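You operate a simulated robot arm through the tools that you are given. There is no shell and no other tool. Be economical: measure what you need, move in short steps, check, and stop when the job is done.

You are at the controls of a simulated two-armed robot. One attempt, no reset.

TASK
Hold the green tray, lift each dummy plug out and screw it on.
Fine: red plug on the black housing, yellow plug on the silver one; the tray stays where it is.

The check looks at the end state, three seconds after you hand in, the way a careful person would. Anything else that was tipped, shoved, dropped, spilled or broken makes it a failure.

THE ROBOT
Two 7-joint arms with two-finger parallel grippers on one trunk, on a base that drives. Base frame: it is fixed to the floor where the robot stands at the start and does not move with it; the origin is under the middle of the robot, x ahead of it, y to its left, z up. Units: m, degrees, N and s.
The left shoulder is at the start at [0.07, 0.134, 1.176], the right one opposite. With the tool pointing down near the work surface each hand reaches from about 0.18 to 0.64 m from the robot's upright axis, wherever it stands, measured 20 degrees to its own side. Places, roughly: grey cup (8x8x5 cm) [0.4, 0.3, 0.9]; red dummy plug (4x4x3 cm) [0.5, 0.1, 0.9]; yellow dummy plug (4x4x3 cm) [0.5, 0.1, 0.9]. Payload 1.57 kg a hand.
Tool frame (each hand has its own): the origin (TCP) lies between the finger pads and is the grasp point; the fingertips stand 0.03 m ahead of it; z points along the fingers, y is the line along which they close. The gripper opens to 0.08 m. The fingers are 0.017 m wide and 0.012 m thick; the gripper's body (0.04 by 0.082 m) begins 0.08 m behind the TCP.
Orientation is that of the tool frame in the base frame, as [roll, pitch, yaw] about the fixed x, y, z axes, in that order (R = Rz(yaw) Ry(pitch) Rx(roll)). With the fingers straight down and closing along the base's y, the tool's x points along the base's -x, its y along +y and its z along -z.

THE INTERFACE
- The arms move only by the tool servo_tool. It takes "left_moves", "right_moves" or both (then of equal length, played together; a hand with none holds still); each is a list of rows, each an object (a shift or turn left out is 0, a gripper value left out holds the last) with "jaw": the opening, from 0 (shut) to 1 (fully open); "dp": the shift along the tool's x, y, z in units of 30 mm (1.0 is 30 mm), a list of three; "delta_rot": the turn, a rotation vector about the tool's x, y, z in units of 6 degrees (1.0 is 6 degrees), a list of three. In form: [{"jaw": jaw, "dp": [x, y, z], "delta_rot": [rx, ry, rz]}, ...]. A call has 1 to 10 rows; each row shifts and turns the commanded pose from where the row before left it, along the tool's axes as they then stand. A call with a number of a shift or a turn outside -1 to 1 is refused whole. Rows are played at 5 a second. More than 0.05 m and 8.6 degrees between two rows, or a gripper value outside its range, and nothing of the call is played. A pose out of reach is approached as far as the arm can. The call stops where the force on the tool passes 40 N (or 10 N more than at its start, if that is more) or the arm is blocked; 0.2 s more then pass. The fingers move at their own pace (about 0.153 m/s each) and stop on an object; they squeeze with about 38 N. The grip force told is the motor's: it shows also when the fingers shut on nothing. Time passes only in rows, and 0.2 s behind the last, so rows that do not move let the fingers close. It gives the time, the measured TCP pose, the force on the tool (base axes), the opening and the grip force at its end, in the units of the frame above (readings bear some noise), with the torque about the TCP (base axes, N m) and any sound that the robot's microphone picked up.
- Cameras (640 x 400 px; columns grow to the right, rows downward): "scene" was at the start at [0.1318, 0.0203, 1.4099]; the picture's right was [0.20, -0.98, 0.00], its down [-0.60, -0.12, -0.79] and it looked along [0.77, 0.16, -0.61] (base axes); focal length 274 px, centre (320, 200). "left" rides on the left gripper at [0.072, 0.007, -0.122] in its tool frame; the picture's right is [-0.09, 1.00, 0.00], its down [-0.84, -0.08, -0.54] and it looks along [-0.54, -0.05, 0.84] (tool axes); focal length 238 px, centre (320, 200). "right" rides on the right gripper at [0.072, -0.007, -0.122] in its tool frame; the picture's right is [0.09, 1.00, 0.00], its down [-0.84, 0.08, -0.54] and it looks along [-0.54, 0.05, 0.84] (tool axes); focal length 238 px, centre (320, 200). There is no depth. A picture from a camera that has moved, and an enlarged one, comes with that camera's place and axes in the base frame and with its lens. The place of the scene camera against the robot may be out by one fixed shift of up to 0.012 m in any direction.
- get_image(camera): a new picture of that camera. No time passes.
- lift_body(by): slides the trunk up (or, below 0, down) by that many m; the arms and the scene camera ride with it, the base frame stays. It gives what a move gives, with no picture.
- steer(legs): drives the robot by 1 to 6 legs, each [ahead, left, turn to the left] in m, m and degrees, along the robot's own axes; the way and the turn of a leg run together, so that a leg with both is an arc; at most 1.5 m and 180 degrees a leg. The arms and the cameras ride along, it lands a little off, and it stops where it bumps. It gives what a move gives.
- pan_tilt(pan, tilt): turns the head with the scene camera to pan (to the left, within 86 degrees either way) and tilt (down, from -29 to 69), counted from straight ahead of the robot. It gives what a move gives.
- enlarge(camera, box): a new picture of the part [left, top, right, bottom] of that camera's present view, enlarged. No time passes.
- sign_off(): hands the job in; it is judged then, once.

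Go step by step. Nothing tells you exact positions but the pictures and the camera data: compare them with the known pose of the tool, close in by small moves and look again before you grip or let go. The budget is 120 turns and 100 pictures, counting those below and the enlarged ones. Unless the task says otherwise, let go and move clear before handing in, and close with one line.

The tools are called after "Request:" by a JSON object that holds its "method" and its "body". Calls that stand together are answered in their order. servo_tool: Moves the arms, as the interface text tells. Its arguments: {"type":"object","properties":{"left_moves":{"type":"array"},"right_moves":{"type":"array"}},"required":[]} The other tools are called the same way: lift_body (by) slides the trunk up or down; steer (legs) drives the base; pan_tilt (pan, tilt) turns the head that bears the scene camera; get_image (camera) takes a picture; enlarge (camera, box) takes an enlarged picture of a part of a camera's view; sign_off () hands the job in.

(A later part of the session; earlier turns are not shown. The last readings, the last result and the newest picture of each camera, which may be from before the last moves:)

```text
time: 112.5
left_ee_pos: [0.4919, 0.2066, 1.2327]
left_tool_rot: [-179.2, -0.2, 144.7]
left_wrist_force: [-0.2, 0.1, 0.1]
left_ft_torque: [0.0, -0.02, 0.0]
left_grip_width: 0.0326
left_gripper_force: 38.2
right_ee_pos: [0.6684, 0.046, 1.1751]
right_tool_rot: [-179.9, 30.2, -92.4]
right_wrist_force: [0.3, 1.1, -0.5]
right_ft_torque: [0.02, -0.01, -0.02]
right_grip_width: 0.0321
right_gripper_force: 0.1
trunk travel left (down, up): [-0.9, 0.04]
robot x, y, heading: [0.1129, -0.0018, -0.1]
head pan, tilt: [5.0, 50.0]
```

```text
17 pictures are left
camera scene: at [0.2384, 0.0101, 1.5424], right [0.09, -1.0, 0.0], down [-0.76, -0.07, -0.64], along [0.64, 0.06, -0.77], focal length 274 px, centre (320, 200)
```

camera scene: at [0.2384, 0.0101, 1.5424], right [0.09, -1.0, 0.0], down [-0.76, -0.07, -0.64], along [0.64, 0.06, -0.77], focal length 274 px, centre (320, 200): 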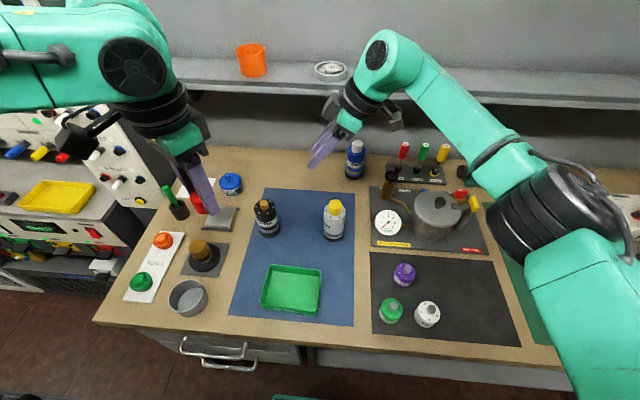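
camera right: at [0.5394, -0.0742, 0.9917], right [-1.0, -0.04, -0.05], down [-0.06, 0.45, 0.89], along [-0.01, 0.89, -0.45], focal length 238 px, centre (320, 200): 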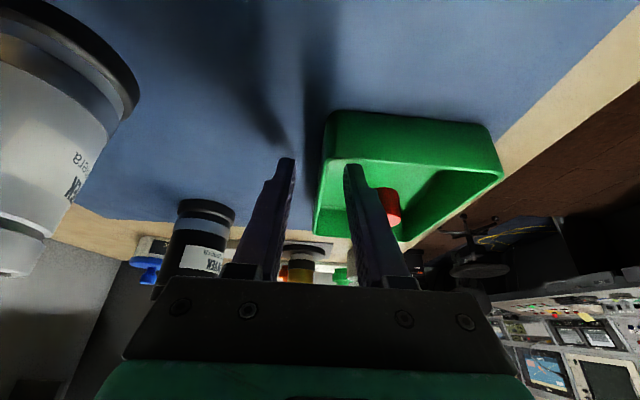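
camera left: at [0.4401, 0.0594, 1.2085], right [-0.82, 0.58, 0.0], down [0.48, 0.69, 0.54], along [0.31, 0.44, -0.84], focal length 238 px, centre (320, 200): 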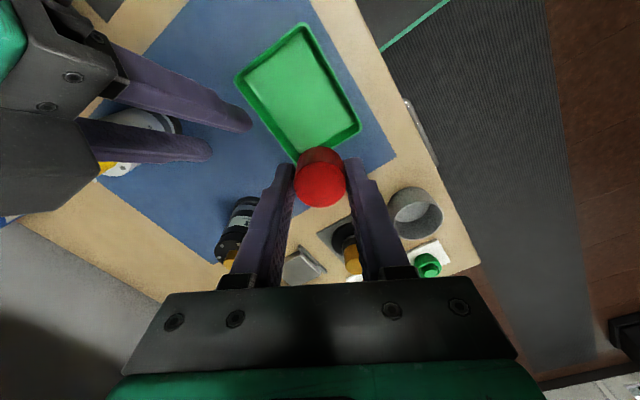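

The left elbow is out to the side. I'll go to the original start pose relative to the robot (yaw 180, higher) to restore that posture, then try a straight approach from there.

Request:
{"method": "servo_tool", "body": {"left_moves": [{"dp": [0, 0, -0.7], "delta_rot": [0, 0, -0.98]}, {"dp": [0, 0, -0.7], "delta_rot": [0, 0, -0.98]}, {"dp": [0, 0, -0.7], "delta_rot": [0, 0, -0.98]}, {"dp": [0, 0, -0.7], "delta_rot": [0, 0, -0.98]}, {"dp": [0, 0, -0.7], "delta_rot": [0, 0, -0.98]}, {"dp": [0, 0, -0.7], "delta_rot": [0, 0, -0.98]}, {"dp": [-0.8, 0, 0]}, {}, {}]}}

Request:
{"method": "servo_tool", "body": {"left_moves": [{"dp": [-0.55, -0.05, 0.95]}, {"dp": [-0.55, -0.05, 0.95]}, {"dp": [-0.55, -0.05, 0.95]}, {"dp": [-0.55, -0.05, 0.95]}, {"dp": [-0.55, -0.05, 0.95]}, {"dp": [-0.55, -0.05, 0.95]}, {"dp": [-0.55, -0.05, 0.95]}, {"dp": [-0.55, -0.05, 0.95]}, {"dp": [-0.4, -0.05, 0.95]}, {}]}}

```text
time: 114.5
left_ee_pos: [0.5164, 0.207, 1.3604]
left_tool_rot: [-179.6, -0.6, 179.8]
left_wrist_force: [0.0, -0.1, -0.3]
left_ft_torque: [-0.01, -0.04, -0.02]
left_grip_width: 0.0328
left_gripper_force: 38.1
right_ee_pos: [0.6681, 0.0462, 1.1743]
right_tool_rot: [-179.8, 30.3, -92.5]
right_wrist_force: [0.4, -0.1, 0.3]
right_ft_torque: [-0.01, -0.02, 0.03]
right_grip_width: 0.032
right_gripper_force: 0.1
trunk travel left (down, up): [-0.9, 0.04]
robot x, y, heading: [0.1175, -0.0006, -0.1]
head pan, tilt: [5.0, 50.0]
```

```text
time: 116.7
left_ee_pos: [0.6504, 0.1956, 1.1037]
left_tool_rot: [-179.4, -0.5, 179.8]
left_wrist_force: [0.4, -0.1, -0.7]
left_ft_torque: [0.02, 0.02, 0.02]
left_grip_width: 0.0326
left_gripper_force: 38.3
left hand out of reach, approached as far as the arm can: row 9
right_ee_pos: [0.668, 0.0467, 1.1748]
right_tool_rot: [-179.9, 30.3, -92.4]
right_wrist_force: [0.4, -0.9, 0.5]
right_ft_torque: [0.06, -0.04, -0.01]
right_grip_width: 0.0322
right_gripper_force: 0.1
trunk travel left (down, up): [-0.9, 0.04]
robot x, y, heading: [0.1152, -0.0016, 0.3]
head pan, tilt: [5.0, 50.0]
```

The limit persists. I'll test whether the left arm reaches farther toward the middle (y≈.06), since that would tell whether a sideways base shift solves it. The right hand moves away first.

Request:
{"method": "servo_tool", "body": {"right_moves": [{"dp": [0.8, 0, -0.46]}, {"dp": [0.8, 0, -0.46]}, {"dp": [0.8, 0, -0.46]}, {"dp": [0.8, 0, -0.46]}, {"dp": [0.8, 0, -0.46]}, {"dp": [0.8, 0, -0.46]}]}}

Request:
{"method": "servo_tool", "body": {"left_moves": [{"dp": [0.3, -0.9, 0]}, {"dp": [0.3, -0.9, 0]}, {"dp": [0.3, -0.9, 0]}, {"dp": [0.3, -0.9, 0]}, {"dp": [0.3, -0.9, 0]}, {"dp": [-0.8, 0, 0]}, {"dp": [-0.8, 0, 0]}, {"dp": [-0.8, 0, 0]}, {"dp": [-0.6, 0, 0]}, {}]}}

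```text
time: 118.1
left_ee_pos: [0.6499, 0.1948, 1.1057]
left_tool_rot: [-179.5, -0.5, 179.9]
left_wrist_force: [0.4, -0.8, -0.5]
left_ft_torque: [0.02, -0.01, -0.01]
left_grip_width: 0.0326
left_gripper_force: 38.0
right_ee_pos: [0.6616, -0.1211, 1.1735]
right_tool_rot: [-179.9, 30.3, -92.4]
right_wrist_force: [-0.2, -0.8, 0.6]
right_ft_torque: [0.01, -0.02, 0.01]
right_grip_width: 0.0318
right_gripper_force: 0.1
trunk travel left (down, up): [-0.9, 0.04]
robot x, y, heading: [0.1123, -0.0007, -0.1]
head pan, tilt: [5.0, 50.0]
```

```text
time: 120.3
left_ee_pos: [0.6181, 0.1315, 1.1313]
left_tool_rot: [-179.5, -0.7, 179.8]
left_wrist_force: [-0.9, -0.3, 0.4]
left_ft_torque: [0.05, -0.01, -0.02]
left_grip_width: 0.0326
left_gripper_force: 37.9
left hand out of reach, approached as far as the arm can: row 1, 2, 3, 4, 5, 6, 7, 8, 9
right_ee_pos: [0.6631, -0.1198, 1.1722]
right_tool_rot: [-179.8, 30.1, -92.3]
right_wrist_force: [-0.9, -0.4, -0.5]
right_ft_torque: [0.01, -0.03, -0.02]
right_grip_width: 0.0319
right_gripper_force: 0.1
trunk travel left (down, up): [-0.9, 0.04]
robot x, y, heading: [0.1136, -0.001, 0.0]
head pan, tilt: [5.0, 50.0]
```

Inward is worse, so outward should be better. I'll test the reach at y≈.30.

Request:
{"method": "servo_tool", "body": {"left_moves": [{"dp": [0.1, 0.95, 0.3]}, {"dp": [0.1, 0.95, 0.3]}, {"dp": [0.1, 0.95, 0.3]}, {"dp": [0.1, 0.95, 0.3]}, {"dp": [0.1, 0.95, 0.3]}, {"dp": [0.1, 0.95, 0.3]}, {"dp": [-0.9, 0, 0]}, {"dp": [-0.9, 0, 0]}, {"dp": [-0.9, 0, 0]}, {"dp": [-0.6, 0, 0]}]}}

```text
time: 122.5
left_ee_pos: [0.67, 0.303, 1.0818]
left_tool_rot: [-179.6, -0.5, 179.7]
left_wrist_force: [-0.2, 0.1, 0.1]
left_ft_torque: [0.02, -0.04, 0.01]
left_grip_width: 0.0327
left_gripper_force: 38.2
left hand out of reach, approached as far as the arm can: row 9, 10
right_ee_pos: [0.6625, -0.1196, 1.1731]
right_tool_rot: [-179.8, 30.1, -92.5]
right_wrist_force: [0.5, 0.4, -0.1]
right_ft_torque: [-0.03, -0.02, 0.0]
right_grip_width: 0.0322
right_gripper_force: 0.1
trunk travel left (down, up): [-0.9, 0.04]
robot x, y, heading: [0.1124, -0.0028, 0.2]
head pan, tilt: [5.0, 50.0]
```

At y≈.30 the arm reaches x=.67, so shifting the base to the right will help. I'll drive 0.16 m right; everything held is above z 1.04 and clear.

Request:
{"method": "steer", "body": {"legs": [[0, -0.16, 0]]}}

Request:
{"method": "lift_body", "body": {"by": -0.06}}

```text
time: 123.9
left_ee_pos: [0.6706, 0.1494, 1.0813]
left_tool_rot: [-179.4, -0.6, 179.9]
left_wrist_force: [0.7, 1.2, -0.9]
left_ft_torque: [-0.07, -0.01, 0.01]
left_grip_width: 0.0327
left_gripper_force: 37.3
right_ee_pos: [0.6629, -0.2745, 1.1742]
right_tool_rot: [-179.9, 30.1, -92.3]
right_wrist_force: [-1.1, 0.7, -0.1]
right_ft_torque: [-0.05, -0.04, 0.02]
right_grip_width: 0.0321
right_gripper_force: 0.0
trunk travel left (down, up): [-0.9, 0.04]
robot x, y, heading: [0.1123, -0.1596, 0.2]
head pan, tilt: [5.0, 50.0]
```

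```text
time: 124.9
left_ee_pos: [0.6703, 0.146, 1.0219]
left_tool_rot: [-179.6, -0.6, 179.8]
left_wrist_force: [-0.4, 0.9, -0.4]
left_ft_torque: [-0.02, -0.02, -0.02]
left_grip_width: 0.0327
left_gripper_force: 37.5
right_ee_pos: [0.6639, -0.2763, 1.1121]
right_tool_rot: [-179.8, 30.2, -92.2]
right_wrist_force: [-0.4, -0.6, 0.3]
right_ft_torque: [-0.01, -0.01, 0.01]
right_grip_width: 0.0321
right_gripper_force: 0.0
trunk travel left (down, up): [-0.84, 0.1]
robot x, y, heading: [0.1173, -0.1552, 0.2]
head pan, tilt: [5.0, 50.0]
```

The left fingers are now low next to the black housing, with no contact. I'll raise 40 mm, then move over the black tip.

Request:
{"method": "servo_tool", "body": {"left_moves": [{"dp": [0, 0, -0.8]}, {"dp": [0, 0, -0.6]}, {"dp": [0, 0.75, 0]}, {"dp": [0, 0.75, 0]}, {}]}}

Request:
{"method": "enlarge", "body": {"camera": "scene", "box": [180, 140, 280, 240]}}

```text
time: 126.1
left_ee_pos: [0.6713, 0.1908, 1.0644]
left_tool_rot: [-179.5, -0.7, 179.9]
left_wrist_force: [-1.5, -0.2, -0.7]
left_ft_torque: [0.01, 0.02, -0.04]
left_grip_width: 0.0325
left_gripper_force: 38.3
right_ee_pos: [0.6637, -0.2775, 1.1134]
right_tool_rot: [-179.8, 30.3, -92.2]
right_wrist_force: [-0.1, 0.0, 0.5]
right_ft_torque: [0.02, 0.0, -0.02]
right_grip_width: 0.0317
right_gripper_force: 0.0
trunk travel left (down, up): [-0.84, 0.1]
robot x, y, heading: [0.1158, -0.1554, 0.1]
head pan, tilt: [5.0, 50.0]
```

```text
4.00 times, centred on (230, 190) of scene
camera zoom: at [0.239, -0.1492, 1.4824], right [0.09, -1.0, 0.0], down [-0.76, -0.07, -0.64], along [0.64, 0.06, -0.77], focal length 1097 px, centre (680, 240)
```

zoom: 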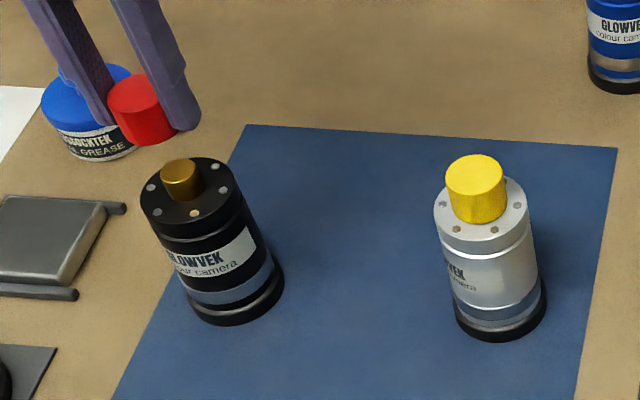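

Red is at (.671, .191), roughly over the black tip. I'll bring the right hand camera back for a side view.

Request:
{"method": "servo_tool", "body": {"right_moves": [{"dp": [-0.78, -0.03, 0.45]}, {"dp": [-0.78, -0.03, 0.45]}, {"dp": [-0.78, -0.03, 0.45]}, {"dp": [-0.78, -0.03, 0.45]}, {"dp": [-0.78, -0.03, 0.45]}, {"dp": [-0.78, -0.03, 0.45]}, {"dp": [-0.78, -0.03, 0.45]}, {"dp": [-0.78, -0.03, 0.45]}, {}]}}

Request:
{"method": "enlarge", "body": {"camera": "right", "box": [260, 90, 360, 190]}}

```text
time: 128.1
left_ee_pos: [0.6696, 0.1903, 1.0639]
left_tool_rot: [-179.6, -0.6, 179.9]
left_wrist_force: [0.5, 0.1, -0.4]
left_ft_torque: [0.0, 0.01, -0.01]
left_grip_width: 0.0326
left_gripper_force: 37.6
right_ee_pos: [0.6817, -0.0629, 1.114]
right_tool_rot: [-179.8, 30.3, -92.4]
right_wrist_force: [0.2, -0.7, -0.4]
right_ft_torque: [0.0, 0.02, 0.02]
right_grip_width: 0.0321
right_gripper_force: 0.1
trunk travel left (down, up): [-0.84, 0.1]
robot x, y, heading: [0.1152, -0.1585, 0.2]
head pan, tilt: [5.0, 50.0]
```

```text
4.00 times, centred on (310, 140) of right
camera zoom: at [0.6836, -0.1856, 1.184], right [-1.0, -0.04, -0.05], down [-0.06, 0.45, 0.89], along [-0.01, 0.89, -0.45], focal length 953 px, centre (360, 440)
```

zoom: 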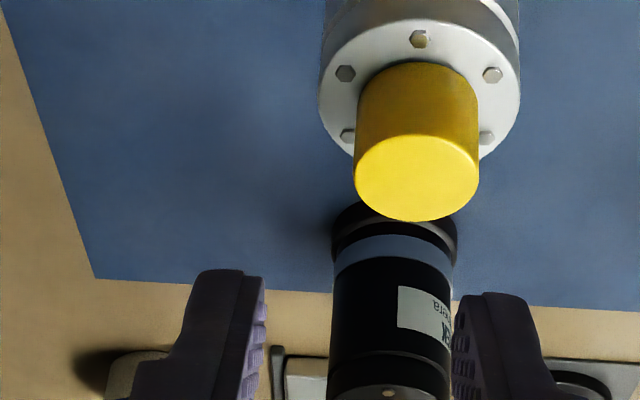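

Request:
{"method": "enlarge", "body": {"camera": "right", "box": [280, 160, 360, 240]}}

```text
5.00 times, centred on (320, 200) of right
camera zoom: at [0.6836, -0.1856, 1.184], right [-1.0, -0.04, -0.05], down [-0.06, 0.45, 0.89], along [-0.01, 0.89, -0.45], focal length 1192 px, centre (320, 200)
```

zoom: 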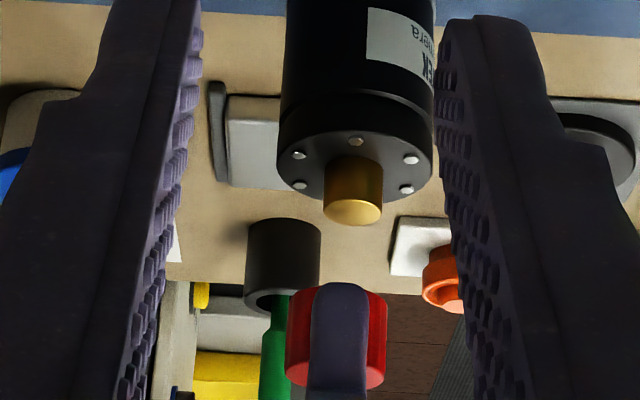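

The side view shows red about 4 mm too far in +x. I'll correct that, lower closer to the tip and check y in the scene view.

Request:
{"method": "servo_tool", "body": {"left_moves": [{"dp": [0.128, 0, 0.4]}, {"dp": [0, 0, 0.43]}, {}]}}

Request:
{"method": "enlarge", "body": {"camera": "scene", "box": [180, 140, 260, 220]}}

Request:
{"method": "enlarge", "body": {"camera": "right", "box": [290, 170, 350, 230]}}

```text
time: 128.9
left_ee_pos: [0.6656, 0.191, 1.0383]
left_tool_rot: [-179.6, -0.5, 179.8]
left_wrist_force: [-0.6, -0.7, -0.4]
left_ft_torque: [-0.02, -0.02, 0.0]
left_grip_width: 0.0326
left_gripper_force: 38.1
right_ee_pos: [0.682, -0.0615, 1.1148]
right_tool_rot: [-179.8, 30.2, -92.3]
right_wrist_force: [0.7, -0.8, -0.2]
right_ft_torque: [-0.01, 0.0, -0.04]
right_grip_width: 0.0322
right_gripper_force: 0.1
trunk travel left (down, up): [-0.84, 0.1]
robot x, y, heading: [0.1156, -0.1586, -0.1]
head pan, tilt: [5.0, 50.0]
```

```text
5.00 times, centred on (220, 180) of scene
camera zoom: at [0.2393, -0.1487, 1.4823], right [0.09, -1.0, 0.0], down [-0.76, -0.07, -0.64], along [0.64, 0.06, -0.77], focal length 1371 px, centre (820, 300)
```

zoom: 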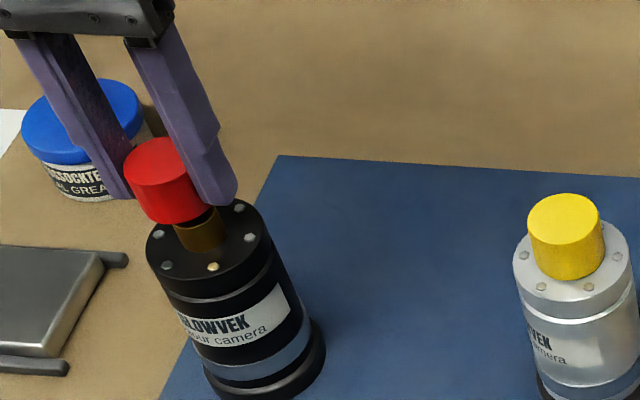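

```text
6.67 times, centred on (320, 200) of right
camera zoom: at [0.6835, -0.1855, 1.1838], right [-1.0, -0.04, -0.05], down [-0.06, 0.45, 0.89], along [-0.01, 0.89, -0.45], focal length 1589 px, centre (320, 200)
```

zoom: 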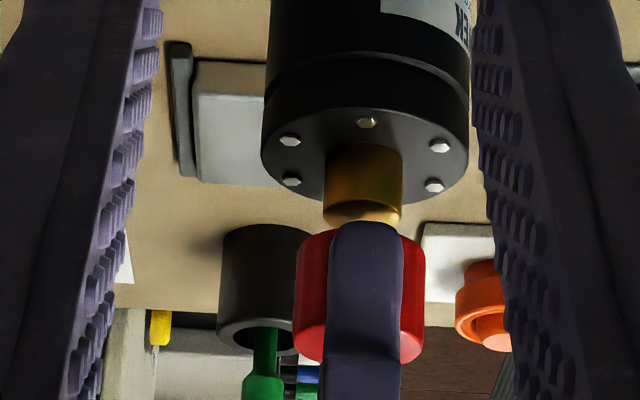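

In x it is now aligned. In y the plug is about 4 mm too far in +y, so I'll shift -4 mm and lower gently.

Request:
{"method": "servo_tool", "body": {"left_moves": [{"dp": [0, -0.133, 0]}, {"dp": [0, 0, 0.1]}, {"dp": [0, 0, 0.1]}, {}]}}

Request:
{"method": "enlarge", "body": {"camera": "scene", "box": [190, 150, 250, 210]}}

```text
time: 129.9
left_ee_pos: [0.6658, 0.186, 1.0325]
left_tool_rot: [-179.6, -0.6, 179.8]
left_wrist_force: [0.1, 0.1, -0.3]
left_ft_torque: [0.0, 0.02, 0.04]
left_grip_width: 0.0326
left_gripper_force: 38.2
right_ee_pos: [0.6817, -0.0604, 1.1135]
right_tool_rot: [-179.9, 30.3, -92.3]
right_wrist_force: [-0.3, 0.4, 0.0]
right_ft_torque: [-0.04, 0.03, -0.01]
right_grip_width: 0.0324
right_gripper_force: 0.0
trunk travel left (down, up): [-0.84, 0.1]
robot x, y, heading: [0.1136, -0.163, 0.0]
head pan, tilt: [5.0, 50.0]
```

```text
6.67 times, centred on (220, 180) of scene
camera zoom: at [0.2393, -0.1483, 1.4823], right [0.09, -1.0, 0.0], down [-0.76, -0.07, -0.64], along [0.64, 0.06, -0.77], focal length 1828 px, centre (987, 333)
```

zoom: 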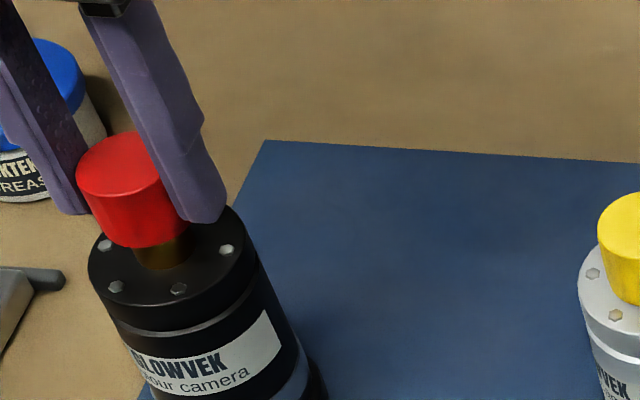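

Now it looks aligned within about 1 mm. I'll lower slowly to contact.

Request:
{"method": "servo_tool", "body": {"left_moves": [{"dp": [0, 0.02, 0.1]}, {"dp": [0, 0, 0.1]}, {"dp": [0, 0, 0.08]}, {"dp": [0, 0, 0.08]}, {}]}}

```text
time: 131.1
left_ee_pos: [0.6661, 0.1884, 1.0218]
left_tool_rot: [-179.6, -0.6, 179.9]
left_wrist_force: [0.4, -0.6, -0.5]
left_ft_torque: [0.04, 0.03, 0.0]
left_grip_width: 0.0328
left_gripper_force: 38.1
right_ee_pos: [0.6818, -0.0609, 1.1143]
right_tool_rot: [-179.9, 30.2, -92.3]
right_wrist_force: [0.0, 0.3, 0.0]
right_ft_torque: [0.05, -0.02, -0.03]
right_grip_width: 0.0323
right_gripper_force: 0.1
trunk travel left (down, up): [-0.84, 0.1]
robot x, y, heading: [0.1158, -0.1607, -0.2]
head pan, tilt: [5.0, 50.0]
```

Request:
{"method": "servo_tool", "body": {"left_moves": [{"dp": [0, 0, 0.06]}, {"dp": [0, 0, 0.05]}, {"dp": [0, 0, 0.05]}, {"dp": [0, 0, 0.05]}, {}]}}

```text
time: 132.3
left_ee_pos: [0.666, 0.1878, 1.0179]
left_tool_rot: [-179.7, -0.2, 179.9]
left_wrist_force: [4.0, 2.1, 11.8]
left_ft_torque: [0.45, -0.26, -0.01]
left_grip_width: 0.0322
left_gripper_force: 37.6
right_ee_pos: [0.6817, -0.0613, 1.1155]
right_tool_rot: [-179.8, 30.3, -92.3]
right_wrist_force: [1.0, 0.2, -0.2]
right_ft_torque: [0.0, -0.03, -0.03]
right_grip_width: 0.0319
right_gripper_force: 0.1
trunk travel left (down, up): [-0.84, 0.1]
robot x, y, heading: [0.1163, -0.155, 0.3]
head pan, tilt: [5.0, 50.0]
```

Contact has a tilt couple, and the tool leans about 0.7°. I'll back off, straighten it, nudge +x/+y 0.7 mm and touch again.

Request:
{"method": "servo_tool", "body": {"left_moves": [{"dp": [0, 0, -0.1]}, {"dp": [-0.025, 0.02, 0], "delta_rot": [-0.067, -0.1, 0]}, {"dp": [0, 0, 0.06]}, {"dp": [0, 0, 0.06]}, {}]}}

```text
time: 133.5
left_ee_pos: [0.6654, 0.1878, 1.0169]
left_tool_rot: [179.9, 0.2, 179.8]
left_wrist_force: [-1.3, 1.0, 12.7]
left_ft_torque: [-0.01, 0.67, -0.04]
left_grip_width: 0.0327
left_gripper_force: 37.9
right_ee_pos: [0.6787, -0.0629, 1.1153]
right_tool_rot: [-179.7, 30.2, -92.2]
right_wrist_force: [-0.9, -1.3, -0.2]
right_ft_torque: [0.0, -0.01, -0.01]
right_grip_width: 0.0319
right_gripper_force: 0.1
trunk travel left (down, up): [-0.84, 0.1]
robot x, y, heading: [0.1167, -0.1546, 0.0]
head pan, tilt: [5.0, 50.0]
```

Request:
{"method": "servo_tool", "body": {"left_moves": [{"dp": [0, 0, -0.03], "delta_rot": [0, 0.07, 0]}, {}, {}]}}

```text
time: 134.3
left_ee_pos: [0.665, 0.1876, 1.0176]
left_tool_rot: [-179.9, -0.4, 179.9]
left_wrist_force: [0.5, -0.3, 8.3]
left_ft_torque: [-0.05, -0.21, -0.01]
left_grip_width: 0.0324
left_gripper_force: 38.2
right_ee_pos: [0.6812, -0.0626, 1.1138]
right_tool_rot: [-179.8, 30.4, -92.3]
right_wrist_force: [0.2, -0.5, 0.3]
right_ft_torque: [0.0, -0.02, 0.02]
right_grip_width: 0.0318
right_gripper_force: 0.0
trunk travel left (down, up): [-0.84, 0.1]
robot x, y, heading: [0.1149, -0.157, -0.0]
head pan, tilt: [5.0, 50.0]
```

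Centred with low side forces. I'll turn clockwise 60°.

Request:
{"method": "servo_tool", "body": {"left_moves": [{"dp": [0, 0, 0.04], "delta_rot": [0, -0.01, 1]}, {"delta_rot": [0, 0, 1]}, {"delta_rot": [0, 0, 1]}, {"delta_rot": [0, 0, 1]}, {"delta_rot": [0, 0, 1]}, {"delta_rot": [0, 0, 1]}, {"delta_rot": [0, 0, 1]}, {"delta_rot": [0, 0, 1]}, {"delta_rot": [0, 0, 1]}, {"delta_rot": [0, 0, 1]}]}}

```text
time: 136.5
left_ee_pos: [0.6658, 0.1879, 1.0164]
left_tool_rot: [-179.7, -0.2, 119.9]
left_wrist_force: [3.9, 3.1, 16.1]
left_ft_torque: [0.24, -0.33, -0.04]
left_grip_width: 0.0325
left_gripper_force: 37.5
right_ee_pos: [0.6802, -0.0618, 1.1158]
right_tool_rot: [-179.9, 30.3, -92.3]
right_wrist_force: [0.8, -0.5, -0.2]
right_ft_torque: [0.0, -0.01, -0.03]
right_grip_width: 0.0321
right_gripper_force: 0.0
trunk travel left (down, up): [-0.84, 0.1]
robot x, y, heading: [0.1165, -0.1631, -0.1]
head pan, tilt: [5.0, 50.0]
```

Request:
{"method": "servo_tool", "body": {"left_moves": [{"dp": [0.003, 0.025, 0], "delta_rot": [0, 0, 1]}, {"delta_rot": [0, 0, 1]}, {"delta_rot": [0, 0, 1]}, {"delta_rot": [0, 0, 1]}, {"delta_rot": [0, 0, 1]}, {"delta_rot": [0, 0, 1]}, {"delta_rot": [0, 0, 1]}, {"delta_rot": [0, 0, 1]}, {"delta_rot": [0, 0, 1]}, {"delta_rot": [0, 0, 1]}]}}

```text
time: 138.7
left_ee_pos: [0.6658, 0.1879, 1.0163]
left_tool_rot: [-179.7, 0.0, 59.7]
left_wrist_force: [-0.6, -1.7, 8.0]
left_ft_torque: [0.05, -0.34, -0.03]
left_grip_width: 0.0323
left_gripper_force: 38.2
right_ee_pos: [0.6815, -0.0622, 1.1151]
right_tool_rot: [-179.7, 30.4, -92.3]
right_wrist_force: [-0.4, -0.3, -0.8]
right_ft_torque: [0.0, -0.01, 0.0]
right_grip_width: 0.0321
right_gripper_force: 0.0
trunk travel left (down, up): [-0.84, 0.1]
robot x, y, heading: [0.1132, -0.1563, 0.3]
head pan, tilt: [5.0, 50.0]
```

The thread is drawing it down: Fz went from 16 to 8 N. I'll continue with light press.

Request:
{"method": "servo_tool", "body": {"left_moves": [{"dp": [0, 0, 0.02], "delta_rot": [0, 0, 1]}, {"delta_rot": [0, 0, 1]}, {"delta_rot": [0, 0, 1]}, {"dp": [0, 0, 0.01], "delta_rot": [0, 0, 1]}, {"delta_rot": [0, 0, 1]}, {"delta_rot": [0, 0, 1]}, {"delta_rot": [0, 0, 1]}, {"delta_rot": [0, 0, 1]}, {"delta_rot": [0, 0, 1]}, {"delta_rot": [0, 0, 1]}]}}

```text
time: 140.9
left_ee_pos: [0.6663, 0.1884, 1.0153]
left_tool_rot: [-180.0, 0.4, -0.3]
left_wrist_force: [-2.2, -0.7, 3.8]
left_ft_torque: [-0.05, -0.02, -0.02]
left_grip_width: 0.0326
left_gripper_force: 37.9
right_ee_pos: [0.6807, -0.0619, 1.115]
right_tool_rot: [-179.7, 30.3, -92.2]
right_wrist_force: [0.6, -0.3, -0.1]
right_ft_torque: [0.01, -0.03, 0.02]
right_grip_width: 0.0321
right_gripper_force: 0.0
trunk travel left (down, up): [-0.84, 0.1]
robot x, y, heading: [0.1119, -0.1581, -0.0]
head pan, tilt: [5.0, 50.0]
```

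Request:
{"method": "servo_tool", "body": {"left_moves": [{"dp": [0, 0, 0.03], "delta_rot": [0, 0, 1]}, {"delta_rot": [0, 0, 1]}, {"dp": [0, 0, 0.01], "delta_rot": [0, 0, 1]}, {"delta_rot": [0, 0, 1]}, {"dp": [0, 0, 0.01], "delta_rot": [0, 0, 1]}, {"delta_rot": [0, 0, 1]}, {"delta_rot": [0, 0, 1]}, {"delta_rot": [0, 0, 1]}, {"delta_rot": [0, 0, 1]}, {"delta_rot": [0, 0, 1]}]}}

```text
time: 143.0
left_ee_pos: [0.5357, 0.0384, 1.0159]
left_tool_rot: [-178.6, -0.6, -54.8]
left_wrist_force: [-2.6, -1.5, 19.0]
left_ft_torque: [0.04, 0.98, 0.01]
left_grip_width: 0.0327
left_gripper_force: 38.5
left hand out of reach, approached as far as the arm can: row 1, 2, 3, 4, 5, 6, 7, 8, 9, 10
right_ee_pos: [0.6785, -0.0632, 1.1178]
right_tool_rot: [-179.7, 30.5, -92.2]
right_wrist_force: [0.6, 0.1, 0.4]
right_ft_torque: [0.03, 0.01, -0.01]
right_grip_width: 0.0319
right_gripper_force: 0.2
trunk travel left (down, up): [-0.84, 0.1]
robot x, y, heading: [0.1155, -0.1582, 0.2]
head pan, tilt: [5.0, 50.0]
stopped in row 10 (left hand): the force on the tool passed its limit (the readings are from after the stop); the commanded pose is now the measured one
```

The left hand ran out of wrist range and moved sideways with the plug still gripped. I'll look at once before doing anything.

Request:
{"method": "get_image", "body": {"camera": "scene"}}

Request:
{"method": "get_image", "body": {"camera": "right"}}

```text
10 pictures are left
camera scene: at [0.2352, -0.1511, 1.4828], right [0.09, -1.0, 0.0], down [-0.76, -0.07, -0.65], along [0.64, 0.06, -0.76], focal length 274 px, centre (320, 200)
```

scene: 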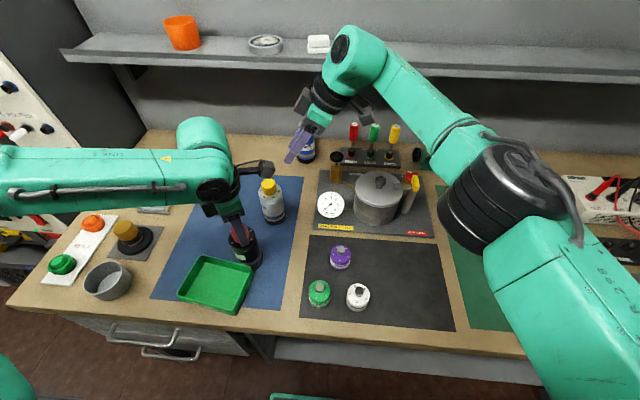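

```text
9 pictures are left
camera right: at [0.6803, -0.1875, 1.1857], right [-1.0, -0.04, -0.05], down [-0.06, 0.45, 0.89], along [-0.01, 0.89, -0.45], focal length 238 px, centre (320, 200)
```

right: 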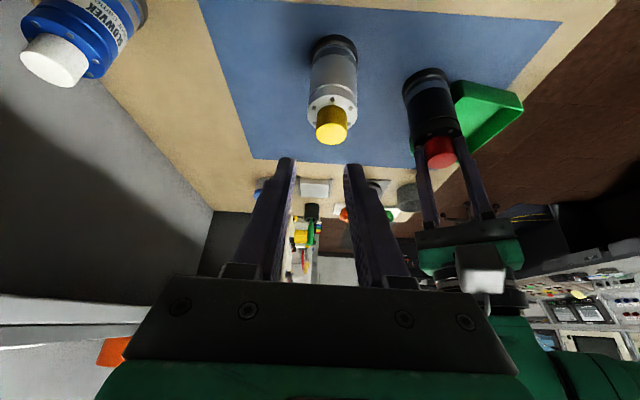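

The black housing, still upright with the plug threaded on, was dragged to about (.536, .038) against the tray. I'll release the plug, lift clear and turn the hand back, then assess how to set things back.

Request:
{"method": "servo_tool", "body": {"left_moves": [{"dp": [0, 0, -0.03]}, {"jaw": 0.5}, {"jaw": 0.8}, {}, {"dp": [0, 0, -0.5]}, {"dp": [0, 0, -0.9]}, {"dp": [0, 0, -0.9]}, {"dp": [0, 0, -0.9]}, {"dp": [0, 0, -0.9]}, {"dp": [0, 0, -0.5]}]}}

Request:
{"method": "servo_tool", "body": {"left_moves": [{"delta_rot": [0, 0, -1]}, {"delta_rot": [0, 0, -1]}, {"delta_rot": [0, 0, -1]}, {"delta_rot": [0, 0, -1]}, {"delta_rot": [0, 0, -1]}, {"delta_rot": [0, 0, -1]}, {"delta_rot": [0, 0, -1]}, {"delta_rot": [0, 0, -1]}, {"delta_rot": [0, 0, -1]}, {"delta_rot": [0, 0, -1]}]}}

```text
time: 145.2
left_ee_pos: [0.5304, 0.0363, 1.1526]
left_tool_rot: [-178.8, -0.4, -54.6]
left_wrist_force: [-0.4, -0.3, -0.1]
left_ft_torque: [-0.01, -0.03, 0.03]
left_grip_width: 0.0642
left_gripper_force: 0.0
left hand out of reach, approached as far as the arm can: row 6, 8
right_ee_pos: [0.6818, -0.0612, 1.1137]
right_tool_rot: [-179.9, 30.3, -92.3]
right_wrist_force: [0.6, 0.7, 0.9]
right_ft_torque: [0.02, -0.03, 0.0]
right_grip_width: 0.0321
right_gripper_force: 0.0
trunk travel left (down, up): [-0.84, 0.1]
robot x, y, heading: [0.1125, -0.1559, 0.4]
head pan, tilt: [5.0, 50.0]
```

```text
time: 147.4
left_ee_pos: [0.5307, 0.0348, 1.1505]
left_tool_rot: [-180.0, -1.2, 5.3]
left_wrist_force: [0.7, -0.1, -0.5]
left_ft_torque: [-0.03, 0.01, 0.0]
left_grip_width: 0.0641
left_gripper_force: 0.0
right_ee_pos: [0.6815, -0.0618, 1.1138]
right_tool_rot: [-179.9, 30.2, -92.4]
right_wrist_force: [0.0, 0.2, -0.3]
right_ft_torque: [-0.02, -0.03, -0.01]
right_grip_width: 0.0321
right_gripper_force: 0.0
trunk travel left (down, up): [-0.84, 0.1]
robot x, y, heading: [0.114, -0.1586, 0.2]
head pan, tilt: [5.0, 50.0]
```

Request:
{"method": "servo_tool", "body": {"left_moves": [{"delta_rot": [0, 0, -1]}, {"delta_rot": [0, 0, -1]}, {"delta_rot": [0, 0, -1]}, {"delta_rot": [0, 0, -1]}, {"delta_rot": [0, 0, -1]}, {"delta_rot": [0, 0, -1]}, {"delta_rot": [0, 0, -1]}, {"delta_rot": [0, 0, -1]}, {"delta_rot": [0, 0, -1]}, {"delta_rot": [0, 0, -1]}]}}

Request:
{"method": "servo_tool", "body": {"left_moves": [{"delta_rot": [0, 0, -1]}, {"delta_rot": [0, 0, -1]}, {"delta_rot": [0, 0, -1]}, {"delta_rot": [0, 0, -1]}, {"delta_rot": [0, 0, -1]}, {"delta_rot": [0, 0, -1]}, {"delta_rot": [0, 0, -1]}, {"delta_rot": [0, 0, -1]}, {"delta_rot": [0, 0, -1]}, {"delta_rot": [0, 0, -1]}]}}

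Request:
{"method": "get_image", "body": {"camera": "left"}}

Request:
{"method": "enlarge", "body": {"camera": "scene", "box": [150, 170, 310, 330]}}

```text
time: 149.6
left_ee_pos: [0.5316, 0.0356, 1.1508]
left_tool_rot: [179.1, -0.5, 65.1]
left_wrist_force: [0.1, 0.3, -0.8]
left_ft_torque: [-0.02, 0.02, -0.03]
left_grip_width: 0.0643
left_gripper_force: 0.1
right_ee_pos: [0.6823, -0.0613, 1.1136]
right_tool_rot: [-179.9, 30.1, -92.3]
right_wrist_force: [0.0, 0.7, -0.3]
right_ft_torque: [0.01, -0.03, 0.01]
right_grip_width: 0.0319
right_gripper_force: 0.2
trunk travel left (down, up): [-0.84, 0.1]
robot x, y, heading: [0.1118, -0.1584, 0.2]
head pan, tilt: [5.0, 50.0]
```

```text
time: 151.8
left_ee_pos: [0.5308, 0.0357, 1.151]
left_tool_rot: [179.0, 0.5, 125.3]
left_wrist_force: [0.5, -1.0, 0.7]
left_ft_torque: [0.01, -0.02, -0.01]
left_grip_width: 0.0639
left_gripper_force: 0.0
right_ee_pos: [0.6826, -0.0624, 1.1135]
right_tool_rot: [-180.0, 30.2, -92.3]
right_wrist_force: [0.4, -0.6, 0.5]
right_ft_torque: [-0.03, -0.04, -0.01]
right_grip_width: 0.0319
right_gripper_force: 0.0
trunk travel left (down, up): [-0.84, 0.1]
robot x, y, heading: [0.116, -0.1582, 0.4]
head pan, tilt: [5.0, 50.0]
```

```text
8 pictures are left
camera left: at [0.4944, 0.096, 1.2722], right [0.87, 0.5, 0.02], down [0.41, -0.73, 0.55], along [0.29, -0.47, -0.84], focal length 238 px, centre (320, 200)
```

left: 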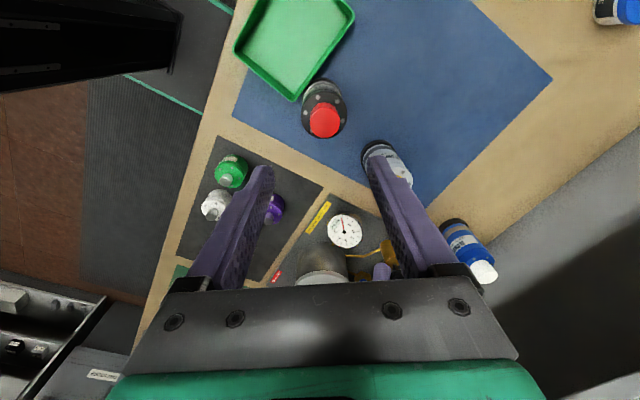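

```text
2.50 times, centred on (230, 250) of scene
camera zoom: at [0.2394, -0.1483, 1.4823], right [0.09, -1.0, 0.0], down [-0.76, -0.07, -0.64], along [0.64, 0.06, -0.77], focal length 685 px, centre (545, 75)
```

zoom: 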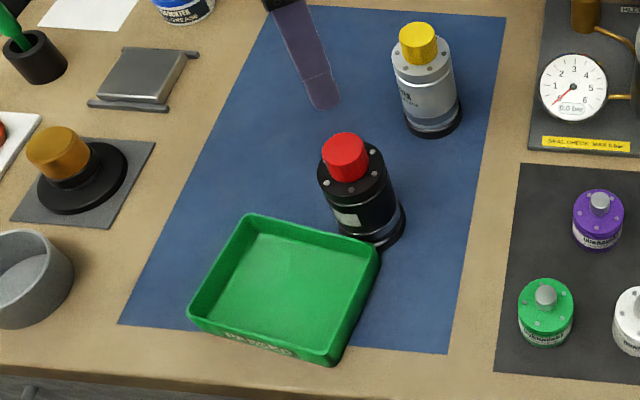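

The tray was pushed about 24 mm in -x and turned about 6.5°, and the black housing stands at about (.538, .040). I'll grip the housing by its body from above, slide it back, and then reset the tray.

Request:
{"method": "servo_tool", "body": {"left_moves": [{"jaw": 1.0, "delta_rot": [0.167, 0.083, 0]}, {"dp": [0, 0.28, 0.8]}, {"dp": [0, 0, 0.9]}, {"dp": [0, 0, 0.9]}, {"dp": [0, 0, 0.9]}, {}]}}

Request:
{"method": "get_image", "body": {"camera": "left"}}

```text
time: 153.2
left_ee_pos: [0.5372, 0.0402, 1.0474]
left_tool_rot: [-180.0, 0.0, 125.1]
left_wrist_force: [-0.1, 0.0, 0.1]
left_ft_torque: [0.0, -0.02, -0.01]
left_grip_width: 0.0802
left_gripper_force: 0.2
right_ee_pos: [0.6813, -0.0607, 1.1132]
right_tool_rot: [-179.9, 30.2, -92.3]
right_wrist_force: [0.0, -0.1, 0.0]
right_ft_torque: [-0.03, 0.0, 0.0]
right_grip_width: 0.032
right_gripper_force: 0.0
trunk travel left (down, up): [-0.84, 0.1]
robot x, y, heading: [0.1132, -0.1537, 0.0]
head pan, tilt: [5.0, 50.0]
```

```text
6 pictures are left
camera left: at [0.5037, 0.1011, 1.1692], right [0.87, 0.5, 0.0], down [0.42, -0.73, 0.54], along [0.27, -0.47, -0.84], focal length 238 px, centre (320, 200)
```

left: 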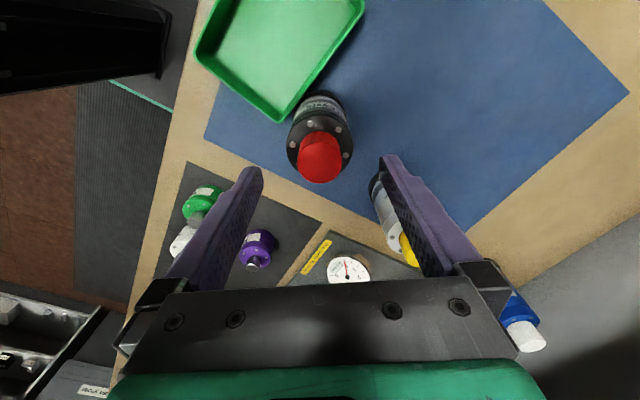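

Centred within 2 mm. I'll lower to the body and close.

Request:
{"method": "servo_tool", "body": {"left_moves": [{"dp": [0, 0.03, 0.8]}, {"dp": [0, 0, 0.8]}, {"dp": [0, 0, 0.7]}, {"dp": [0, 0, 0.45]}, {"jaw": 0.8}, {"jaw": 0.6}, {}]}}

```text
time: 154.8
left_ee_pos: [0.5381, 0.0413, 0.9639]
left_tool_rot: [179.9, -0.1, 125.1]
left_wrist_force: [-0.7, 0.1, -0.1]
left_ft_torque: [-0.04, -0.04, 0.0]
left_grip_width: 0.0543
left_gripper_force: 37.7
right_ee_pos: [0.6811, -0.0601, 1.1138]
right_tool_rot: [-179.9, 30.1, -92.3]
right_wrist_force: [-0.4, 0.3, 0.1]
right_ft_torque: [0.0, 0.01, 0.02]
right_grip_width: 0.0321
right_gripper_force: 0.0
trunk travel left (down, up): [-0.84, 0.1]
robot x, y, heading: [0.1162, -0.1584, -0.1]
head pan, tilt: [5.0, 50.0]
```

Body gripped at 54 mm. I'll try a tiny lift to feel the weight.

Request:
{"method": "servo_tool", "body": {"left_moves": [{"dp": [0, 0, -0.1]}, {"dp": [0, 0, -0.1]}, {}]}}

```text
time: 155.6
left_ee_pos: [0.5392, 0.043, 0.9694]
left_tool_rot: [-180.0, -0.1, 125.1]
left_wrist_force: [0.0, -0.6, -5.2]
left_ft_torque: [0.03, 0.0, 0.0]
left_grip_width: 0.0541
left_gripper_force: 38.5
right_ee_pos: [0.6824, -0.0603, 1.1135]
right_tool_rot: [-179.9, 30.2, -92.4]
right_wrist_force: [-1.0, -0.1, -0.2]
right_ft_torque: [0.0, 0.0, -0.01]
right_grip_width: 0.0318
right_gripper_force: 0.0
trunk travel left (down, up): [-0.84, 0.1]
robot x, y, heading: [0.1137, -0.156, 0.2]
head pan, tilt: [5.0, 50.0]
```

It weighs only about 0.5 kg and is off the bench, so I can carry it. I'll lift a bit more and bring it to its original spot.

Request:
{"method": "servo_tool", "body": {"left_moves": [{"dp": [0, 0, -0.4]}, {"dp": [0.187, 0.78, 0]}, {"dp": [0.187, 0.78, 0]}, {"dp": [0.187, 0.78, 0]}, {"dp": [0.187, 0.78, 0]}, {"dp": [0.187, 0.78, 0]}, {"dp": [0.187, 0.78, 0]}, {"dp": [0.187, 0.78, 0]}, {"dp": [0.187, 0.78, 0]}, {}]}}

Request:
{"method": "servo_tool", "body": {"left_moves": [{"delta_rot": [0, 0, -0.9]}, {"delta_rot": [0, 0, -0.9]}, {"delta_rot": [0, 0, -0.9]}, {"delta_rot": [0, 0, -0.9]}, {"delta_rot": [0, 0, -0.9]}, {"delta_rot": [0, 0, -0.9]}, {"delta_rot": [0, 0, -0.9]}, {"delta_rot": [0, 0, -0.9]}, {"delta_rot": [0, 0, -0.9]}]}}

```text
time: 157.8
left_ee_pos: [0.6583, 0.1851, 0.9873]
left_tool_rot: [179.9, 0.0, 125.1]
left_wrist_force: [-0.1, -0.9, -6.1]
left_ft_torque: [0.0, 0.02, -0.05]
left_grip_width: 0.0542
left_gripper_force: 38.1
left hand out of reach, approached as far as the arm can: row 9
right_ee_pos: [0.6826, -0.0591, 1.1144]
right_tool_rot: [-180.0, 30.2, -92.3]
right_wrist_force: [0.7, -1.2, 0.1]
right_ft_torque: [-0.03, -0.03, -0.01]
right_grip_width: 0.0321
right_gripper_force: 0.1
trunk travel left (down, up): [-0.84, 0.1]
robot x, y, heading: [0.1125, -0.1565, 0.4]
head pan, tilt: [5.0, 50.0]
```

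```text
time: 159.8
left_ee_pos: [0.6562, 0.1851, 0.9862]
left_tool_rot: [-180.0, -0.1, 173.9]
left_wrist_force: [-0.2, 0.2, -6.2]
left_ft_torque: [0.0, 0.0, 0.01]
left_grip_width: 0.0542
left_gripper_force: 37.7
right_ee_pos: [0.6829, -0.0598, 1.1133]
right_tool_rot: [-179.9, 30.2, -92.3]
right_wrist_force: [-0.3, 0.6, 0.1]
right_ft_torque: [0.01, 0.01, 0.0]
right_grip_width: 0.0319
right_gripper_force: 0.0
trunk travel left (down, up): [-0.84, 0.1]
robot x, y, heading: [0.1116, -0.158, -0.1]
head pan, tilt: [5.0, 50.0]
```

Nine mm short because of the low hand height. I'll raise the hand 8 cm, lower the trunk 8 cm, then finish the placement.

Request:
{"method": "servo_tool", "body": {"left_moves": [{"dp": [0, 0, -0.9]}, {"dp": [0, 0, -0.9]}, {"dp": [0, 0, -0.9]}, {}]}}

Request:
{"method": "lift_body", "body": {"by": -0.08}}

Request:
{"method": "servo_tool", "body": {"left_moves": [{"dp": [-0.16, 0.05, 0]}, {"dp": [-0.16, 0.05, 0]}, {}]}}

```text
time: 160.8
left_ee_pos: [0.6559, 0.1867, 1.0683]
left_tool_rot: [-180.0, -0.1, 173.8]
left_wrist_force: [-0.7, 0.7, -5.6]
left_ft_torque: [-0.01, 0.01, -0.01]
left_grip_width: 0.0538
left_gripper_force: 38.1
right_ee_pos: [0.6841, -0.0605, 1.1135]
right_tool_rot: [180.0, 30.3, -92.3]
right_wrist_force: [1.2, 0.1, 0.3]
right_ft_torque: [0.03, -0.01, 0.01]
right_grip_width: 0.032
right_gripper_force: 0.0
trunk travel left (down, up): [-0.84, 0.1]
robot x, y, heading: [0.1155, -0.1579, 0.2]
head pan, tilt: [5.0, 50.0]
```

```text
time: 161.9
left_ee_pos: [0.6557, 0.1864, 0.9879]
left_tool_rot: [-180.0, -0.1, 173.8]
left_wrist_force: [0.2, -0.2, -5.0]
left_ft_torque: [0.02, -0.01, 0.01]
left_grip_width: 0.0541
left_gripper_force: 38.0
right_ee_pos: [0.6829, -0.0608, 1.034]
right_tool_rot: [-179.9, 30.3, -92.4]
right_wrist_force: [0.9, 0.7, -1.5]
right_ft_torque: [-0.01, 0.0, -0.06]
right_grip_width: 0.0321
right_gripper_force: 0.1
trunk travel left (down, up): [-0.76, 0.18]
robot x, y, heading: [0.1162, -0.1586, 0.4]
head pan, tilt: [5.0, 50.0]
```

```text
time: 162.7
left_ee_pos: [0.6656, 0.188, 0.9887]
left_tool_rot: [180.0, -0.1, 173.7]
left_wrist_force: [0.5, 0.3, -5.4]
left_ft_torque: [-0.07, 0.01, 0.0]
left_grip_width: 0.0542
left_gripper_force: 38.3
right_ee_pos: [0.6827, -0.0597, 1.0337]
right_tool_rot: [-179.9, 30.1, -92.4]
right_wrist_force: [0.7, 0.6, -0.6]
right_ft_torque: [-0.04, 0.01, 0.01]
right_grip_width: 0.032
right_gripper_force: 0.1
trunk travel left (down, up): [-0.76, 0.18]
robot x, y, heading: [0.1173, -0.1598, 0.3]
head pan, tilt: [5.0, 50.0]
```

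At the original spot, I'll lower gently to the bench.

Request:
{"method": "servo_tool", "body": {"left_moves": [{"dp": [0, 0, 0.35]}, {"dp": [0, 0, 0.25]}, {"dp": [0, 0, 0.12]}, {"dp": [0, 0, 0.08]}, {"dp": [0, 0, 0.04]}, {}]}}

```text
time: 164.1
left_ee_pos: [0.6663, 0.1878, 0.9648]
left_tool_rot: [179.8, 0.2, 173.7]
left_wrist_force: [1.6, 0.4, 3.5]
left_ft_torque: [-0.01, 0.07, -0.02]
left_grip_width: 0.0539
left_gripper_force: 37.8
right_ee_pos: [0.6826, -0.0606, 1.0345]
right_tool_rot: [-180.0, 30.2, -92.3]
right_wrist_force: [-0.5, 0.0, 0.0]
right_ft_torque: [-0.01, 0.04, -0.03]
right_grip_width: 0.0317
right_gripper_force: 0.0
trunk travel left (down, up): [-0.76, 0.18]
robot x, y, heading: [0.1188, -0.1553, 0.5]
head pan, tilt: [5.0, 50.0]
```

It's standing on the bench at its original place. I'll open, rise to the plug's height and re-grip the plug to finish screwing.

Request:
{"method": "servo_tool", "body": {"left_moves": [{"jaw": 0.8}, {"jaw": 1.0}, {"dp": [0, 0, -0.6]}, {"dp": [0, 0, -0.6]}, {"dp": [0, 0, -0.48]}, {}, {"jaw": 0.6}, {"jaw": 0.3}, {"jaw": 0.15}, {}]}}

```text
time: 166.3
left_ee_pos: [0.6661, 0.1885, 1.0124]
left_tool_rot: [-179.9, 0.0, 173.9]
left_wrist_force: [0.1, -1.0, -0.2]
left_ft_torque: [-0.08, 0.0, -0.02]
left_grip_width: 0.0326
left_gripper_force: 38.2
right_ee_pos: [0.6819, -0.0612, 1.0344]
right_tool_rot: [-180.0, 30.1, -92.3]
right_wrist_force: [0.0, 0.3, 0.3]
right_ft_torque: [0.02, 0.01, 0.0]
right_grip_width: 0.0319
right_gripper_force: 0.0
trunk travel left (down, up): [-0.76, 0.18]
robot x, y, heading: [0.1168, -0.1596, -0.2]
head pan, tilt: [5.0, 50.0]
```

Request:
{"method": "servo_tool", "body": {"left_moves": [{"dp": [0, 0, 0.03], "delta_rot": [0, 0, 1]}, {"delta_rot": [0, 0, 1]}, {"delta_rot": [0, 0, 1]}, {"delta_rot": [0, 0, 1]}, {"delta_rot": [0, 0, 1]}, {"delta_rot": [0, 0, 1]}, {"delta_rot": [0, 0, 1]}, {"delta_rot": [0, 0, 1]}]}}

```text
time: 168.1
left_ee_pos: [0.666, 0.1867, 1.0137]
left_tool_rot: [-180.0, -0.2, 125.5]
left_wrist_force: [3.8, -0.4, 4.4]
left_ft_torque: [-0.09, -0.17, 0.02]
left_grip_width: 0.0327
left_gripper_force: 37.2
right_ee_pos: [0.6827, -0.0612, 1.0342]
right_tool_rot: [-179.9, 30.3, -92.3]
right_wrist_force: [-0.1, 0.3, -0.4]
right_ft_torque: [-0.03, 0.01, -0.03]
right_grip_width: 0.0317
right_gripper_force: 0.0
trunk travel left (down, up): [-0.76, 0.18]
robot x, y, heading: [0.1169, -0.1574, 0.1]
head pan, tilt: [5.0, 50.0]
```

Request:
{"method": "servo_tool", "body": {"left_moves": [{"dp": [0, 0.01, 0.02], "delta_rot": [0, 0, 1]}, {"delta_rot": [0, 0, 1]}, {"dp": [0, 0, 0.01], "delta_rot": [0, 0, 1]}, {"delta_rot": [0, 0, 1]}, {"delta_rot": [0, 0, 1]}, {"delta_rot": [0, 0, 1]}]}}

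```text
time: 169.5
left_ee_pos: [0.6661, 0.1863, 1.0129]
left_tool_rot: [-180.0, -0.1, 89.5]
left_wrist_force: [2.6, -2.2, 7.1]
left_ft_torque: [-0.09, -0.13, -0.03]
left_grip_width: 0.0324
left_gripper_force: 38.3
right_ee_pos: [0.6814, -0.0621, 1.0343]
right_tool_rot: [-180.0, 30.3, -92.3]
right_wrist_force: [-0.2, -0.6, 0.1]
right_ft_torque: [-0.03, -0.01, -0.03]
right_grip_width: 0.032
right_gripper_force: 0.0
trunk travel left (down, up): [-0.76, 0.18]
robot x, y, heading: [0.1176, -0.1601, -0.0]
head pan, tilt: [5.0, 50.0]
```

Request:
{"method": "servo_tool", "body": {"left_moves": [{"dp": [0, 0, 0.01], "delta_rot": [0, 0, 1]}, {"delta_rot": [0, 0, 1]}, {"dp": [0, 0, 0.01], "delta_rot": [0, 0, 1]}, {"delta_rot": [0, 0, 1]}, {"delta_rot": [0, 0, 1]}]}}

```text
time: 170.7
left_ee_pos: [0.664, 0.1868, 1.0122]
left_tool_rot: [-179.9, 0.0, 59.6]
left_wrist_force: [1.5, -4.7, 8.6]
left_ft_torque: [-0.28, -0.13, 0.0]
left_grip_width: 0.0323
left_gripper_force: 37.9
right_ee_pos: [0.6805, -0.0634, 1.0343]
right_tool_rot: [-179.8, 30.3, -92.3]
right_wrist_force: [-0.1, -0.3, -0.3]
right_ft_torque: [0.03, 0.01, 0.0]
right_grip_width: 0.0322
right_gripper_force: 0.1
trunk travel left (down, up): [-0.76, 0.18]
robot x, y, heading: [0.1163, -0.1608, 0.2]
head pan, tilt: [5.0, 50.0]
```

Request:
{"method": "servo_tool", "body": {"left_moves": [{"dp": [-0.014, 0.008, 0.01], "delta_rot": [0, 0, 1]}, {"delta_rot": [0, 0, 1]}, {"delta_rot": [0, 0, 1]}, {"delta_rot": [0, 0, 1]}]}}

```text
time: 171.7
left_ee_pos: [0.6637, 0.1872, 1.0128]
left_tool_rot: [-179.9, 0.0, 35.8]
left_wrist_force: [1.3, 1.5, 9.7]
left_ft_torque: [0.07, -0.18, 0.17]
left_grip_width: 0.0324
left_gripper_force: 37.9
right_ee_pos: [0.6823, -0.0612, 1.0349]
right_tool_rot: [-179.9, 30.2, -92.3]
right_wrist_force: [0.0, -0.5, -0.2]
right_ft_torque: [0.02, -0.01, 0.02]
right_grip_width: 0.0321
right_gripper_force: 0.2
trunk travel left (down, up): [-0.76, 0.18]
robot x, y, heading: [0.1158, -0.161, 0.0]
head pan, tilt: [5.0, 50.0]
```

Turning resistance has appeared (0.17 N·m). One last small turn to seat it.

Request:
{"method": "servo_tool", "body": {"left_moves": [{"delta_rot": [0, 0, 0.8]}, {}]}}

Request:
{"method": "enlarge", "body": {"camera": "scene", "box": [170, 120, 330, 280]}}

```text
time: 172.3
left_ee_pos: [0.6651, 0.187, 1.011]
left_tool_rot: [-180.0, -0.2, 30.9]
left_wrist_force: [1.2, 1.1, 9.0]
left_ft_torque: [-0.05, -0.07, 0.17]
left_grip_width: 0.0322
left_gripper_force: 38.3
right_ee_pos: [0.6802, -0.0614, 1.0354]
right_tool_rot: [-179.8, 30.2, -92.2]
right_wrist_force: [-0.6, -1.4, 0.6]
right_ft_torque: [-0.03, 0.02, 0.0]
right_grip_width: 0.032
right_gripper_force: 0.0
trunk travel left (down, up): [-0.76, 0.18]
robot x, y, heading: [0.1194, -0.1592, 0.0]
head pan, tilt: [5.0, 50.0]
```

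```text
2.50 times, centred on (250, 200) of scene
camera zoom: at [0.2376, -0.1492, 1.4025], right [0.09, -1.0, 0.0], down [-0.76, -0.07, -0.64], along [0.64, 0.06, -0.77], focal length 685 px, centre (495, 200)
```

zoom: 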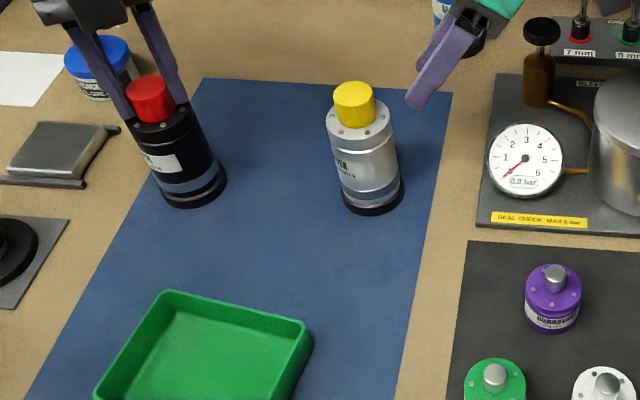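

Red is seated: the turn now just turns the housing slightly. I'll release it, lift clear and turn the left hand to grip the tray's far wall for resetting it.

Request:
{"method": "servo_tool", "body": {"left_moves": [{"dp": [0, 0, -0.03]}, {"jaw": 0.5}, {"jaw": 0.6}, {"dp": [0, 0, -0.4]}, {"dp": [0, 0, -0.8]}, {"dp": [0, 0, -0.9]}, {"dp": [0, 0, -0.9]}, {"dp": [0, 0, -0.5]}]}}

Request:
{"method": "servo_tool", "body": {"left_moves": [{"delta_rot": [0, 0, -0.84], "jaw": 0.4}, {"delta_rot": [0, 0, -0.84]}, {"delta_rot": [0, 0, -0.84]}, {"delta_rot": [0, 0, -0.84]}, {"delta_rot": [0, 0, -0.84]}, {"delta_rot": [0, 0, -0.84]}, {"delta_rot": [0, 0, -0.84]}, {"delta_rot": [0, 0, -0.84]}, {"delta_rot": [0, 0, -0.84]}, {"delta_rot": [0, 0, -0.84]}]}}

```text
time: 174.1
left_ee_pos: [0.6646, 0.1869, 1.118]
left_tool_rot: [-180.0, 0.0, 30.9]
left_wrist_force: [-0.5, -0.4, 0.4]
left_ft_torque: [0.02, -0.01, 0.01]
left_grip_width: 0.0483
left_gripper_force: 0.0
right_ee_pos: [0.6821, -0.0612, 1.0348]
right_tool_rot: [-179.9, 30.2, -92.4]
right_wrist_force: [0.1, -0.5, -0.2]
right_ft_torque: [0.01, 0.0, -0.02]
right_grip_width: 0.0322
right_gripper_force: 0.1
trunk travel left (down, up): [-0.76, 0.18]
robot x, y, heading: [0.1146, -0.1604, -0.1]
head pan, tilt: [5.0, 50.0]
```

```text
time: 176.3
left_ee_pos: [0.6653, 0.1869, 1.1167]
left_tool_rot: [180.0, 0.1, 81.4]
left_wrist_force: [-0.1, 0.8, -0.4]
left_ft_torque: [0.0, -0.01, 0.02]
left_grip_width: 0.032
left_gripper_force: 0.0
right_ee_pos: [0.6822, -0.0608, 1.034]
right_tool_rot: [-179.9, 30.3, -92.3]
right_wrist_force: [0.5, 1.4, 0.5]
right_ft_torque: [-0.02, -0.04, -0.02]
right_grip_width: 0.0322
right_gripper_force: 0.1
trunk travel left (down, up): [-0.76, 0.18]
robot x, y, heading: [0.1145, -0.1617, -0.0]
head pan, tilt: [5.0, 50.0]
```

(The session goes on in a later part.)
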